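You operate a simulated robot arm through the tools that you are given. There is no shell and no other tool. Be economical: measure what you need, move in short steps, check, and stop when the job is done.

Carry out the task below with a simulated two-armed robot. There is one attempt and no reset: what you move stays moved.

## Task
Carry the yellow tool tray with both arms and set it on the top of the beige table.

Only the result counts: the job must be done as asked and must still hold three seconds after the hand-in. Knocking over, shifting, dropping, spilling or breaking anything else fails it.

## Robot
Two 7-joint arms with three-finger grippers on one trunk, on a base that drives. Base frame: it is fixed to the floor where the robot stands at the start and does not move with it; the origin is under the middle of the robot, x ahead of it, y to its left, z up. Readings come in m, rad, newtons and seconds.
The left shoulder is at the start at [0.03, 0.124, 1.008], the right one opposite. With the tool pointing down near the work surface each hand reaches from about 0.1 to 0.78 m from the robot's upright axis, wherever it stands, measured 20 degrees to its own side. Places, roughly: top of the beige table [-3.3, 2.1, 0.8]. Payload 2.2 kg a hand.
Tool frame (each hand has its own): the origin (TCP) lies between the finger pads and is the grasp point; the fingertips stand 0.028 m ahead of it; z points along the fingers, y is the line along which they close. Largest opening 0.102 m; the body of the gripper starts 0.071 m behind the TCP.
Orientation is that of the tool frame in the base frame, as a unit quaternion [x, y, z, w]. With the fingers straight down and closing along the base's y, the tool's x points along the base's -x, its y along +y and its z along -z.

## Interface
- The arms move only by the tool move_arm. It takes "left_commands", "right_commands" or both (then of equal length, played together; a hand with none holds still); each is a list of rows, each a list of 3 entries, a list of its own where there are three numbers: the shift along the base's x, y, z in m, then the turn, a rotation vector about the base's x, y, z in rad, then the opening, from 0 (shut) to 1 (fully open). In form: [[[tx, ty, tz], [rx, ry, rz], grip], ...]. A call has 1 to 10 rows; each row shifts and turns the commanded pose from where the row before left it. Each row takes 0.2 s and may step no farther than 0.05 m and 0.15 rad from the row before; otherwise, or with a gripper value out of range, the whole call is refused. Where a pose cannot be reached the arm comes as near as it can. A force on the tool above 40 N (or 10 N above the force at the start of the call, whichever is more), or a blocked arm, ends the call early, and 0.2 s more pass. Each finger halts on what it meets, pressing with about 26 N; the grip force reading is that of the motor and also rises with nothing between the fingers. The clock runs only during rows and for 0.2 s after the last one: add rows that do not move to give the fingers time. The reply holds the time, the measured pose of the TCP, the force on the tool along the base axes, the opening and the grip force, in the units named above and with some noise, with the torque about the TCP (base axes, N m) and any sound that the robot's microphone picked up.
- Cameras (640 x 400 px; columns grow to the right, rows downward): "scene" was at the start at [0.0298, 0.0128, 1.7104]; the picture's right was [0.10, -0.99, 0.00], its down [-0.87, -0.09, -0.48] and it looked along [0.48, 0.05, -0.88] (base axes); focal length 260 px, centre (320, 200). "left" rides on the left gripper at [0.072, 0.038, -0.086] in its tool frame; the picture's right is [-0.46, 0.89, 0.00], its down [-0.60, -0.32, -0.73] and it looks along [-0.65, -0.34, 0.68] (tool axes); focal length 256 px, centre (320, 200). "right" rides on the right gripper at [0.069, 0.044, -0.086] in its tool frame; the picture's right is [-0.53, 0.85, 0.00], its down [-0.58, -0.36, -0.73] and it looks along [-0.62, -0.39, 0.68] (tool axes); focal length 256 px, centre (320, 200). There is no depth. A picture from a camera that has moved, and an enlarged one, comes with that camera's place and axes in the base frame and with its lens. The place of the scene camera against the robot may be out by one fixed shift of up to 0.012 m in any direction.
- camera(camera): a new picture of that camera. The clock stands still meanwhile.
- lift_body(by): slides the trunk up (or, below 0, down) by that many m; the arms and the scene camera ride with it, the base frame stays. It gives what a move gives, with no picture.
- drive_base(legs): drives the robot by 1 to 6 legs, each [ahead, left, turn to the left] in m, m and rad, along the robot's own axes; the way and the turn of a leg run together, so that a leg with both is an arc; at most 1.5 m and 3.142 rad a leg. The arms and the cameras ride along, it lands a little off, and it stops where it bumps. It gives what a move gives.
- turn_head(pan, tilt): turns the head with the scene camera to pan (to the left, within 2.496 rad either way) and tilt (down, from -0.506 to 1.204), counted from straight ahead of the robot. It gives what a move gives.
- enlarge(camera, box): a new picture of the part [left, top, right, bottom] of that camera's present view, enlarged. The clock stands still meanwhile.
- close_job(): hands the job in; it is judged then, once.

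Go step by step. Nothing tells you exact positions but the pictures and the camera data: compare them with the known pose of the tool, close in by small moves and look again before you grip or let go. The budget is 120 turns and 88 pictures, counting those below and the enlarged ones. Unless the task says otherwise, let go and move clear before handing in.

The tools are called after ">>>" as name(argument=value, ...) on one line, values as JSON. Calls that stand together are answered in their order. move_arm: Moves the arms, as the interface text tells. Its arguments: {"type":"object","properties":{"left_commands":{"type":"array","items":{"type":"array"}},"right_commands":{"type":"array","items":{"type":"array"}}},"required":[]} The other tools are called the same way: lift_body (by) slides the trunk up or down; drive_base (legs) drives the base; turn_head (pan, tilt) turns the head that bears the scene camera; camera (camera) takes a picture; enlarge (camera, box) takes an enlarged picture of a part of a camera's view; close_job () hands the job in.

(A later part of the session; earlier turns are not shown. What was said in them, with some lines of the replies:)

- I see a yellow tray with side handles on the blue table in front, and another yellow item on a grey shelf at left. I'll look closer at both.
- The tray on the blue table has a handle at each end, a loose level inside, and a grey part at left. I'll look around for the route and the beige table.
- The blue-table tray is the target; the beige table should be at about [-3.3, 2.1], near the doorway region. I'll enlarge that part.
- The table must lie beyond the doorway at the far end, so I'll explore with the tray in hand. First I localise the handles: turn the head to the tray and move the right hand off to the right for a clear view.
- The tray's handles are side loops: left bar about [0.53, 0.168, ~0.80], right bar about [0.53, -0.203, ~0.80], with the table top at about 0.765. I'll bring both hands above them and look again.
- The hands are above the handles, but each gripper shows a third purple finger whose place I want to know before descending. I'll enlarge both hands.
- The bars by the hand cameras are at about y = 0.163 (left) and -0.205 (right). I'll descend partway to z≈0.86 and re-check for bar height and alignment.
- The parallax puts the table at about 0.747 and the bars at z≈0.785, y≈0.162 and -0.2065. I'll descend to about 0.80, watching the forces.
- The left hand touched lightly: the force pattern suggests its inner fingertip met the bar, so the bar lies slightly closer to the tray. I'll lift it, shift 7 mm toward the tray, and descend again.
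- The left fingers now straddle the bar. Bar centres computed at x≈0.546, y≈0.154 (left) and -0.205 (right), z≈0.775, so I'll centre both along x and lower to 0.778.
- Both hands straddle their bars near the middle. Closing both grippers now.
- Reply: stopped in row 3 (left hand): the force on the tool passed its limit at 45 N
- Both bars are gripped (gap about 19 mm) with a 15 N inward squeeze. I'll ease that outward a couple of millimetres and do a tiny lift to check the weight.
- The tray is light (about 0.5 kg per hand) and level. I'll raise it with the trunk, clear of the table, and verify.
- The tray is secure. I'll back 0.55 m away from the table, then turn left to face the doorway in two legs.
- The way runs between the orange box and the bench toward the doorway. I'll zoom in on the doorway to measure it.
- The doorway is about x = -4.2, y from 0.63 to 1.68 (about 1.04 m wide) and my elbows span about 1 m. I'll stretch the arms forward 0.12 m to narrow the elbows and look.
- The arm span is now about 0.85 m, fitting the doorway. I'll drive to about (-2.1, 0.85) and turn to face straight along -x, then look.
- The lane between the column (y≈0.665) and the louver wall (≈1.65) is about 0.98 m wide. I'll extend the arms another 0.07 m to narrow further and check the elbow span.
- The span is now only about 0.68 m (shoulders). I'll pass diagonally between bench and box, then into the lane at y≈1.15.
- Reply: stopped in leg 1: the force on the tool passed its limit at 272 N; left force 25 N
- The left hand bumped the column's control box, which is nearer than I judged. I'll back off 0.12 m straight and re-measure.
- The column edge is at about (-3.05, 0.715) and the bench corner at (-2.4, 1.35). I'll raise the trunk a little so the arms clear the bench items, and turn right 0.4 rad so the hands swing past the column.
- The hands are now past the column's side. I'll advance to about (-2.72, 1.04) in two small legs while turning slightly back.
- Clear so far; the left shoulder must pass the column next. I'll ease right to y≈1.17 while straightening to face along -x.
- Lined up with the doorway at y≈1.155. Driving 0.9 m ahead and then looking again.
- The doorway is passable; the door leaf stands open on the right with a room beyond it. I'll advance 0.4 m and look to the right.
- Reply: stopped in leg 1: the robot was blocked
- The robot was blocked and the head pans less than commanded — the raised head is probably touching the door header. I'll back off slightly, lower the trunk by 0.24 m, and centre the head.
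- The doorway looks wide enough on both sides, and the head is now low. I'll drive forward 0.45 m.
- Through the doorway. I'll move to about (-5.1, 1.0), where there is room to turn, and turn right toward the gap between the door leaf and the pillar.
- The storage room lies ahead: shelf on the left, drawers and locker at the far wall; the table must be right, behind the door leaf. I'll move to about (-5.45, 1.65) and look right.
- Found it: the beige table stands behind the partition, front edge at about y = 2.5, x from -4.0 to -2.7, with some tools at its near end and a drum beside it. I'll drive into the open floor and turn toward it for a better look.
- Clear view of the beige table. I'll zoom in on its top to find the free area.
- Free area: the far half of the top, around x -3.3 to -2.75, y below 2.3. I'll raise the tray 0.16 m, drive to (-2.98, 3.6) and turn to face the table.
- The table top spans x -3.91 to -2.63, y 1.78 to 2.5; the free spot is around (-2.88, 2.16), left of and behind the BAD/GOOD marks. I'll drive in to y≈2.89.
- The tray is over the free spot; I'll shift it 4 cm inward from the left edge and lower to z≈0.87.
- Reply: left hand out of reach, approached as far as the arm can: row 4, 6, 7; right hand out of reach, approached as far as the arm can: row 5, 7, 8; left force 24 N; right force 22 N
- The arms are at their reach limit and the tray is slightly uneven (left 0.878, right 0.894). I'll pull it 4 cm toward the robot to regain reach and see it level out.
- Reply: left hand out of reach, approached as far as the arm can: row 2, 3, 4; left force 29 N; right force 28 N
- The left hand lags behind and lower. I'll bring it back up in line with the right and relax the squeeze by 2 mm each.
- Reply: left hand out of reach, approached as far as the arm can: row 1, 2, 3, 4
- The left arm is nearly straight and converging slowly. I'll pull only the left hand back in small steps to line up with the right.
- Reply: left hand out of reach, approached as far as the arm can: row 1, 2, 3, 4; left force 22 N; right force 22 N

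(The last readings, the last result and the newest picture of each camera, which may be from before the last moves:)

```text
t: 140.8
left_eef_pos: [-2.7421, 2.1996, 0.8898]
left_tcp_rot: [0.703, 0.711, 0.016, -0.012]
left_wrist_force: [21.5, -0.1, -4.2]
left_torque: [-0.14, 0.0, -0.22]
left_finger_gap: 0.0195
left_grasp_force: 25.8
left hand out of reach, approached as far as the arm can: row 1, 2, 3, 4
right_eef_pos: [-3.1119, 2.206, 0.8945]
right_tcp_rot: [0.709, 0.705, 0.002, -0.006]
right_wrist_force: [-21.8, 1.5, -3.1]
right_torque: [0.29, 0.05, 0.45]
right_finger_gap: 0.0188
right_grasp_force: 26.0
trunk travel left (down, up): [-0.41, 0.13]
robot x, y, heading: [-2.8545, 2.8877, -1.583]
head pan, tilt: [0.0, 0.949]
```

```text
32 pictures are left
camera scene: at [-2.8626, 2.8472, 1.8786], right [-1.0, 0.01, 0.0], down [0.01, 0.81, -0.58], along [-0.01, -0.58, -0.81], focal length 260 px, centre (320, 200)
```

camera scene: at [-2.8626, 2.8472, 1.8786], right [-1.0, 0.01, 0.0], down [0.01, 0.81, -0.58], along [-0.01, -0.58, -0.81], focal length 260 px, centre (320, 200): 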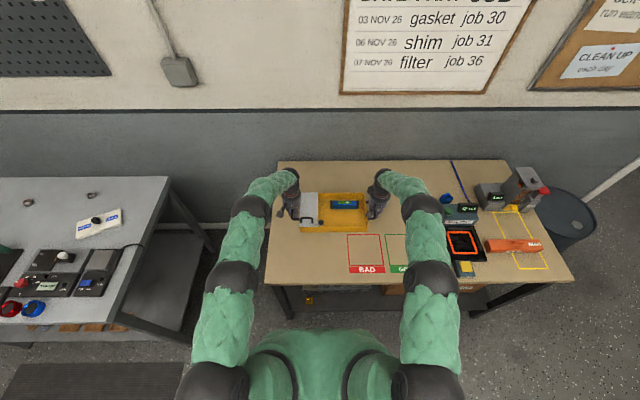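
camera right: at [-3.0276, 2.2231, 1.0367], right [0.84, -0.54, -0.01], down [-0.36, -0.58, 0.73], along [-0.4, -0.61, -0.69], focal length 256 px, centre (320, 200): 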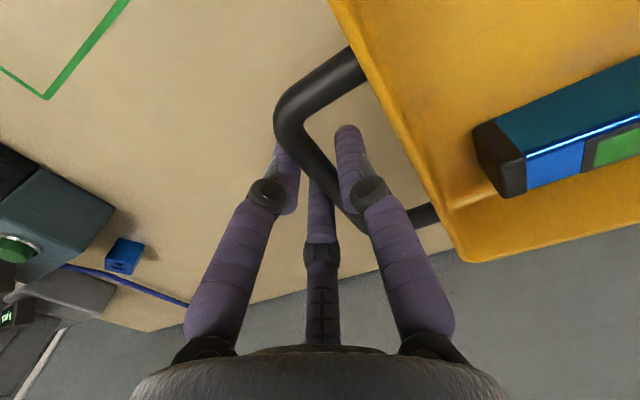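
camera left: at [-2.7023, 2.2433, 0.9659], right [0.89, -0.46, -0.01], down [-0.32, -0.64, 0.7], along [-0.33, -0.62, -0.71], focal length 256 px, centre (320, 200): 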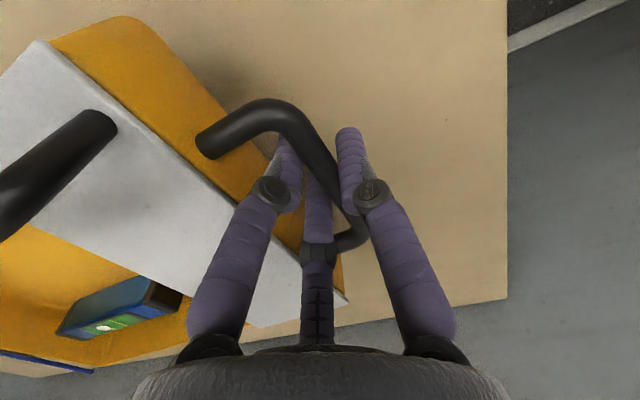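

Now both hands are aligned and level. I'll ease the squeeze, then lower with the trunk, keeping the arm posture.

>>> move_arm(left_commands=[[[0.001, 0.002, 0.001], [0, 0, 0], 0], [[0.001, 0.002, 0.001], [0, 0, 0], 0], [[0, 0, 0], [0, 0, 0], 0]])

>>> lift_body(by=-0.035)

>>> camera(camera="left")

```text
t: 141.6
left_eef_pos: [-2.7408, 2.2021, 0.8926]
left_tcp_rot: [0.704, 0.71, 0.017, -0.011]
left_wrist_force: [21.4, -1.3, -4.4]
left_torque: [-0.2, -0.04, -0.26]
left_finger_gap: 0.0193
left_grasp_force: 25.9
right_eef_pos: [-3.1113, 2.2052, 0.8955]
right_tcp_rot: [0.709, 0.705, 0.002, -0.006]
right_wrist_force: [-19.8, 1.9, -3.8]
right_torque: [0.34, 0.08, 0.83]
right_finger_gap: 0.019
right_grasp_force: 25.7
trunk travel left (down, up): [-0.41, 0.13]
robot x, y, heading: [-2.8549, 2.8872, -1.58]
head pan, tilt: [0.0, 0.949]
```

```text
t: 142.4
left_eef_pos: [-2.7404, 2.2026, 0.8579]
left_tcp_rot: [0.704, 0.71, 0.017, -0.012]
left_wrist_force: [19.9, -1.9, -4.8]
left_torque: [-0.26, -0.04, -0.24]
left_finger_gap: 0.019
left_grasp_force: 25.9
right_eef_pos: [-3.11, 2.2048, 0.8618]
right_tcp_rot: [0.709, 0.705, 0.002, -0.005]
right_wrist_force: [-20.4, 2.2, -4.2]
right_torque: [0.36, 0.08, 0.75]
right_finger_gap: 0.019
right_grasp_force: 26.5
trunk travel left (down, up): [-0.375, 0.165]
robot x, y, heading: [-2.8598, 2.8853, -1.581]
head pan, tilt: [0.0, 0.949]
```

```text
31 pictures are left
camera left: at [-2.7031, 2.2707, 0.947], right [0.89, -0.46, -0.01], down [-0.32, -0.64, 0.7], along [-0.33, -0.62, -0.71], focal length 256 px, centre (320, 200)
```

left: 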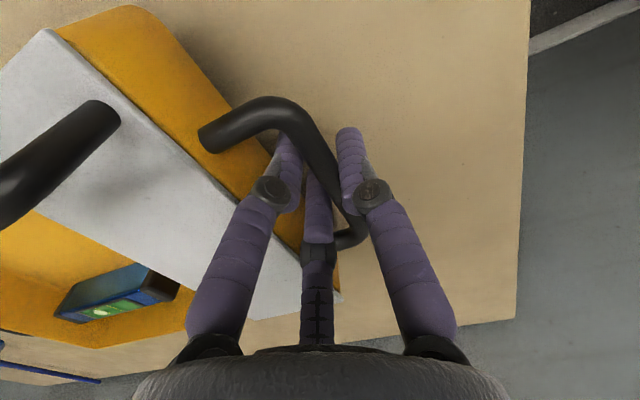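

Still hanging free. I'll relax the squeeze on the right side a bit and lower in 8 mm trunk steps, watching the vertical force.

>>> move_arm(right_commands=[[[-0.0015, 0, 0], [0, 0, 0], 0], [[-0.001, 0, 0], [0, 0, 0], 0], [[0, 0, 0], [0, 0, 0], 0]])

>>> lift_body(by=-0.01)

>>> lift_body(by=-0.007)

```text
t: 143.2
left_eef_pos: [-2.7418, 2.2035, 0.8569]
left_tcp_rot: [0.705, 0.709, 0.018, -0.012]
left_wrist_force: [9.9, 0.5, -4.7]
left_torque: [0.07, 0.02, -0.36]
left_finger_gap: 0.0189
left_grasp_force: 26.3
right_eef_pos: [-3.1126, 2.2068, 0.8597]
right_tcp_rot: [0.709, 0.705, 0.002, -0.006]
right_wrist_force: [-10.3, 1.0, -4.2]
right_torque: [0.06, 0.0, 0.65]
right_finger_gap: 0.0189
right_grasp_force: 25.7
trunk travel left (down, up): [-0.375, 0.165]
robot x, y, heading: [-2.8564, 2.8884, -1.58]
head pan, tilt: [0.0, 0.949]
```

```text
t: 143.8
left_eef_pos: [-2.7412, 2.2037, 0.8465]
left_tcp_rot: [0.705, 0.709, 0.017, -0.012]
left_wrist_force: [3.9, -0.5, -4.8]
left_torque: [0.16, -0.01, -0.47]
left_finger_gap: 0.0192
left_grasp_force: 26.1
right_eef_pos: [-3.1127, 2.2073, 0.8495]
right_tcp_rot: [0.709, 0.705, 0.004, -0.006]
right_wrist_force: [-3.8, 0.4, -3.1]
right_torque: [-0.08, -0.03, 0.56]
right_finger_gap: 0.019
right_grasp_force: 25.8
trunk travel left (down, up): [-0.365, 0.175]
robot x, y, heading: [-2.857, 2.8883, -1.578]
head pan, tilt: [0.0, 0.949]
```

```text
t: 144.4
left_eef_pos: [-2.7409, 2.2031, 0.8438]
left_tcp_rot: [0.704, 0.71, 0.014, -0.01]
left_wrist_force: [-3.1, 1.9, 10.9]
left_torque: [-0.71, 0.03, -0.68]
left_finger_gap: 0.0192
left_grasp_force: 25.8
right_eef_pos: [-3.1122, 2.2062, 0.8445]
right_tcp_rot: [0.709, 0.705, 0.003, -0.005]
right_wrist_force: [3.1, -1.0, -2.7]
right_torque: [-0.91, -0.06, 0.4]
right_finger_gap: 0.0189
right_grasp_force: 26.2
trunk travel left (down, up): [-0.358, 0.182]
robot x, y, heading: [-2.8542, 2.8876, -1.579]
head pan, tilt: [0.0, 0.949]
```

The left side is touching the table; the right still hangs. I'll lower the right hand a few millimetres.

>>> move_arm(right_commands=[[[0, 0, -0.002], [0, 0, 0], 0], [[0, 0, -0.001], [0, 0, 0], 0], [[0, 0, 0], [0, 0, 0], 0]])

```text
t: 145.2
left_eef_pos: [-2.7427, 2.2049, 0.8417]
left_tcp_rot: [0.704, 0.71, 0.016, -0.011]
left_wrist_force: [-9.3, -4.3, 6.5]
left_torque: [-1.01, 0.07, -0.57]
left_finger_gap: 0.0188
left_grasp_force: 25.9
right_eef_pos: [-3.1125, 2.2063, 0.8409]
right_tcp_rot: [0.709, 0.705, 0.002, -0.004]
right_wrist_force: [8.3, 1.1, 2.6]
right_torque: [-0.82, -0.05, 0.43]
right_finger_gap: 0.0192
right_grasp_force: 25.5
trunk travel left (down, up): [-0.358, 0.182]
robot x, y, heading: [-2.8568, 2.8854, -1.577]
head pan, tilt: [0.0, 0.949]
```

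Both sides are supported, but the shared x-torque says the far edge touches first (slight pitch). I'll rotate both hands slightly so the tray settles flat.

>>> move_arm(left_commands=[[[0, 0, 0], [-0.012, 0, 0], 0], [[0, 0, 0], [-0.012, 0, 0], 0], [[0, 0, 0], [0, 0, 0], 0]], right_commands=[[[0, 0, 0], [-0.012, 0, 0], 0], [[0, 0, 0], [-0.012, 0, 0], 0], [[0, 0, 0], [0, 0, 0], 0]])

>>> enlarge(camera="scene", box=[230, 130, 430, 255])

>>> camera(camera="left")

```text
t: 146.0
left_eef_pos: [-2.7422, 2.205, 0.8406]
left_tcp_rot: [0.704, 0.71, 0.009, -0.005]
left_wrist_force: [-12.1, -1.2, 6.5]
left_torque: [0.62, -0.02, -0.52]
left_finger_gap: 0.0192
left_grasp_force: 26.3
right_eef_pos: [-3.1112, 2.2074, 0.8412]
right_tcp_rot: [0.709, 0.705, -0.006, 0.003]
right_wrist_force: [9.2, 1.0, 6.7]
right_torque: [0.73, -0.01, 0.44]
right_finger_gap: 0.0186
right_grasp_force: 26.1
trunk travel left (down, up): [-0.358, 0.182]
robot x, y, heading: [-2.8559, 2.8882, -1.578]
head pan, tilt: [0.0, 0.949]
```

```text
3.20 times, centred on (330, 192) of scene
camera zoom: at [-2.8625, 2.8503, 1.8268], right [-1.0, 0.01, 0.0], down [0.01, 0.81, -0.58], along [-0.01, -0.58, -0.81], focal length 831 px, centre (288, 224)
```

zoom: 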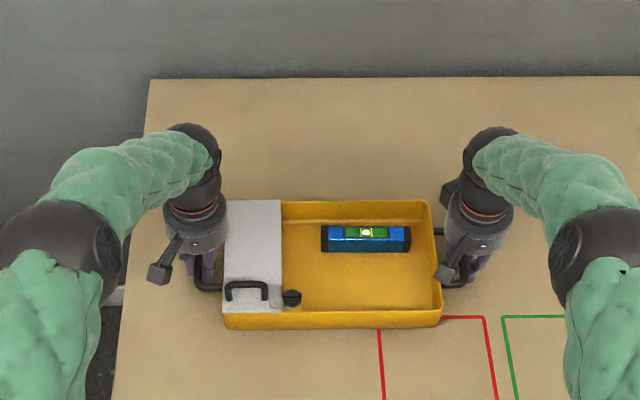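

```text
29 pictures are left
camera left: at [-2.704, 2.274, 0.9282], right [0.89, -0.46, 0.0], down [-0.32, -0.62, 0.72], along [-0.33, -0.64, -0.7], focal length 256 px, centre (320, 200)
```

left: 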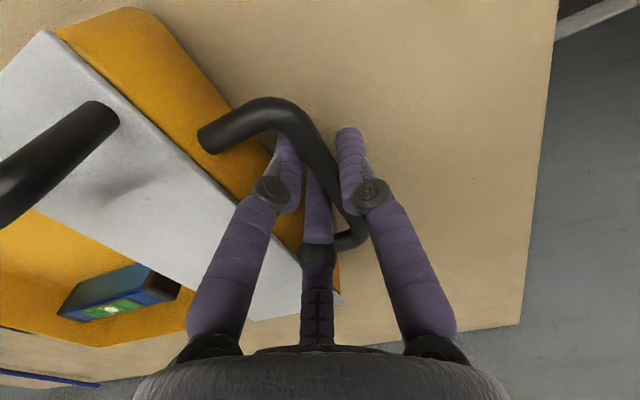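

The torque reversed, so the tray is sitting flat. I'll open both grippers gently to the width that fits inside the handles.

>>> move_arm(left_commands=[[[0, 0, 0], [0.006, 0, 0], 0], [[0, 0, 0], [0, 0, 0], 0.22], [[0, 0, 0], [0, 0, 0], 0.28], [[0, 0, 0], [0, 0, 0], 0.33], [[0, 0, 0], [0, 0, 0], 0.33]], right_commands=[[[0, 0, 0], [0.006, 0, 0], 0], [[0, 0, 0], [0, 0, 0], 0.22], [[0, 0, 0], [0, 0, 0], 0.28], [[0, 0, 0], [0, 0, 0], 0.33], [[0, 0, 0], [0, 0, 0], 0.33]])

>>> camera(camera="left")

>>> camera(camera="right")

```text
t: 147.2
left_eef_pos: [-2.7417, 2.2028, 0.8407]
left_tcp_rot: [0.704, 0.71, 0.01, -0.006]
left_wrist_force: [1.1, 0.4, 0.2]
left_torque: [-0.01, 0.04, 0.01]
left_finger_gap: 0.0336
left_grasp_force: 0.0
right_eef_pos: [-3.112, 2.2064, 0.8403]
right_tcp_rot: [0.709, 0.705, -0.003, 0.001]
right_wrist_force: [0.1, 0.2, 0.6]
right_torque: [-0.02, -0.01, -0.01]
right_finger_gap: 0.0339
right_grasp_force: 0.0
trunk travel left (down, up): [-0.358, 0.182]
robot x, y, heading: [-2.8563, 2.8893, -1.586]
head pan, tilt: [0.0, 0.949]
```

```text
28 pictures are left
camera left: at [-2.7035, 2.2724, 0.9285], right [0.89, -0.46, 0.0], down [-0.32, -0.62, 0.72], along [-0.33, -0.64, -0.7], focal length 256 px, centre (320, 200)
```

left: 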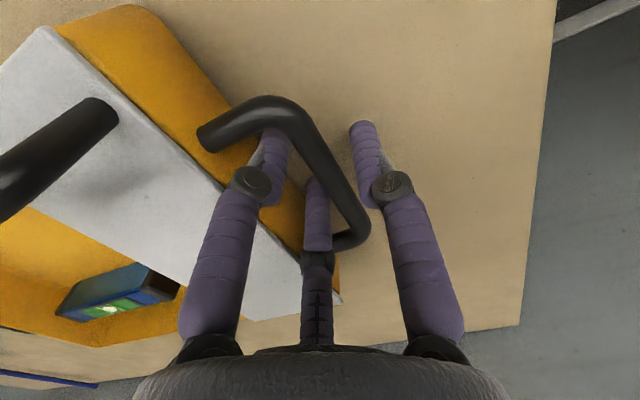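

```text
27 pictures are left
camera right: at [-3.0685, 2.2747, 0.9251], right [0.84, -0.54, 0.0], down [-0.36, -0.57, 0.74], along [-0.4, -0.62, -0.68], focal length 256 px, centre (320, 200)
```

right: 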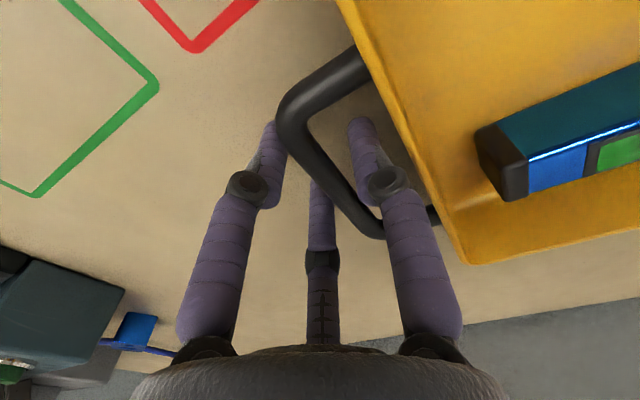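

The grippers are free with no contact force. I'll raise straight up with the trunk by 0.15 m, so the fingers leave the handles vertically.

>>> lift_body(by=0.04)

>>> lift_body(by=0.12)

>>> camera(camera="scene")

```text
t: 148.0
left_eef_pos: [-2.7416, 2.2025, 0.8807]
left_tcp_rot: [0.705, 0.709, 0.011, -0.006]
left_wrist_force: [-0.7, 0.0, -0.5]
left_torque: [0.01, -0.01, 0.01]
left_finger_gap: 0.0337
left_grasp_force: 0.1
right_eef_pos: [-3.112, 2.2057, 0.879]
right_tcp_rot: [0.709, 0.705, -0.003, 0.001]
right_wrist_force: [0.0, 0.2, -0.5]
right_torque: [-0.03, 0.0, 0.01]
right_finger_gap: 0.0336
right_grasp_force: 0.0
trunk travel left (down, up): [-0.398, 0.142]
robot x, y, heading: [-2.8571, 2.886, -1.577]
head pan, tilt: [0.0, 0.949]
```

```text
t: 149.5
left_eef_pos: [-2.7414, 2.2049, 0.9996]
left_tcp_rot: [0.703, 0.711, 0.01, -0.006]
left_wrist_force: [-0.4, -0.6, -0.4]
left_torque: [0.01, 0.02, -0.01]
left_finger_gap: 0.0337
left_grasp_force: 0.1
right_eef_pos: [-3.1119, 2.2068, 0.9988]
right_tcp_rot: [0.709, 0.705, -0.004, 0.002]
right_wrist_force: [0.3, -0.2, -0.9]
right_torque: [0.03, 0.0, 0.02]
right_finger_gap: 0.0336
right_grasp_force: 0.1
trunk travel left (down, up): [-0.518, 0.022]
robot x, y, heading: [-2.8564, 2.8848, -1.581]
head pan, tilt: [0.0, 0.949]
```

```text
26 pictures are left
camera scene: at [-2.8623, 2.8488, 1.9866], right [-1.0, 0.01, 0.0], down [0.01, 0.81, -0.58], along [-0.01, -0.58, -0.81], focal length 260 px, centre (320, 200)
```

scene: 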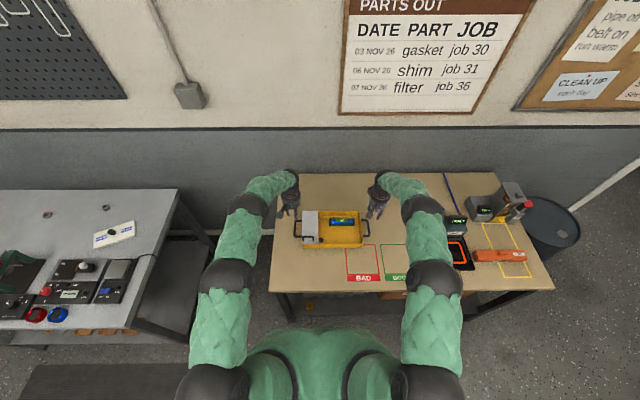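

The tray stays flat on the table with the level inside, and the hands are above it. I'll back off 0.5 m and take a last look.

>>> drive_base(legs=[[-0.5, 0, 0]])

>>> enlarge(camera="scene", box=[220, 30, 480, 200])

```text
t: 152.4
left_eef_pos: [-2.7382, 2.6881, 1.0017]
left_tcp_rot: [0.705, 0.71, 0.009, -0.005]
left_wrist_force: [0.1, 0.5, 0.3]
left_torque: [0.02, 0.0, 0.03]
left_finger_gap: 0.0337
left_grasp_force: 0.0
right_eef_pos: [-3.109, 2.6924, 0.9994]
right_tcp_rot: [0.709, 0.705, -0.004, 0.001]
right_wrist_force: [1.1, 0.9, 0.7]
right_torque: [-0.03, -0.03, 0.0]
right_finger_gap: 0.0337
right_grasp_force: 0.2
trunk travel left (down, up): [-0.518, 0.022]
robot x, y, heading: [-2.8589, 3.3745, -1.582]
head pan, tilt: [0.0, 0.949]
```

```text
2.35 times, centred on (350, 115) of scene
camera zoom: at [-2.8577, 3.3352, 1.9868], right [-1.0, 0.01, 0.0], down [0.01, 0.81, -0.58], along [-0.01, -0.58, -0.81], focal length 611 px, centre (249, 400)
```

zoom: 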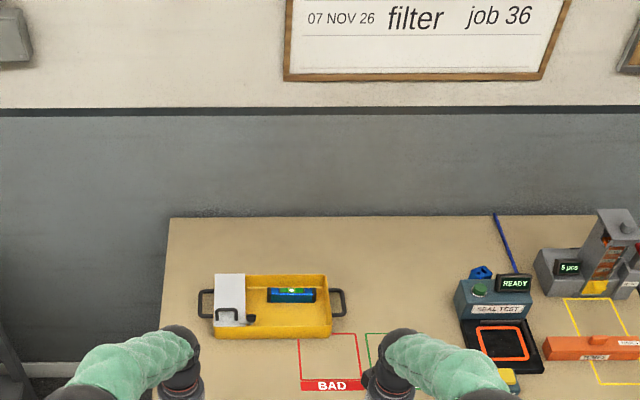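

The tray rests flat on the beige table with its contents in place, and both hands are clear. Handing in.

>>> close_job()

```text
The job is handed in.
```

The yellow tool tray is on top of the beige table, sitting flat with the level still inside. I have let go, both hands are clear, and the job is handed in.

On the way, the left hand bumped the column by the doorway hard enough to stop the drive (272 N at the wrist). The robot was also blocked once in the doorway, probably by its raised head touching the frame. I saw no sign in the pictures that either contact moved or damaged anything, but I did not check the column up close afterwards.
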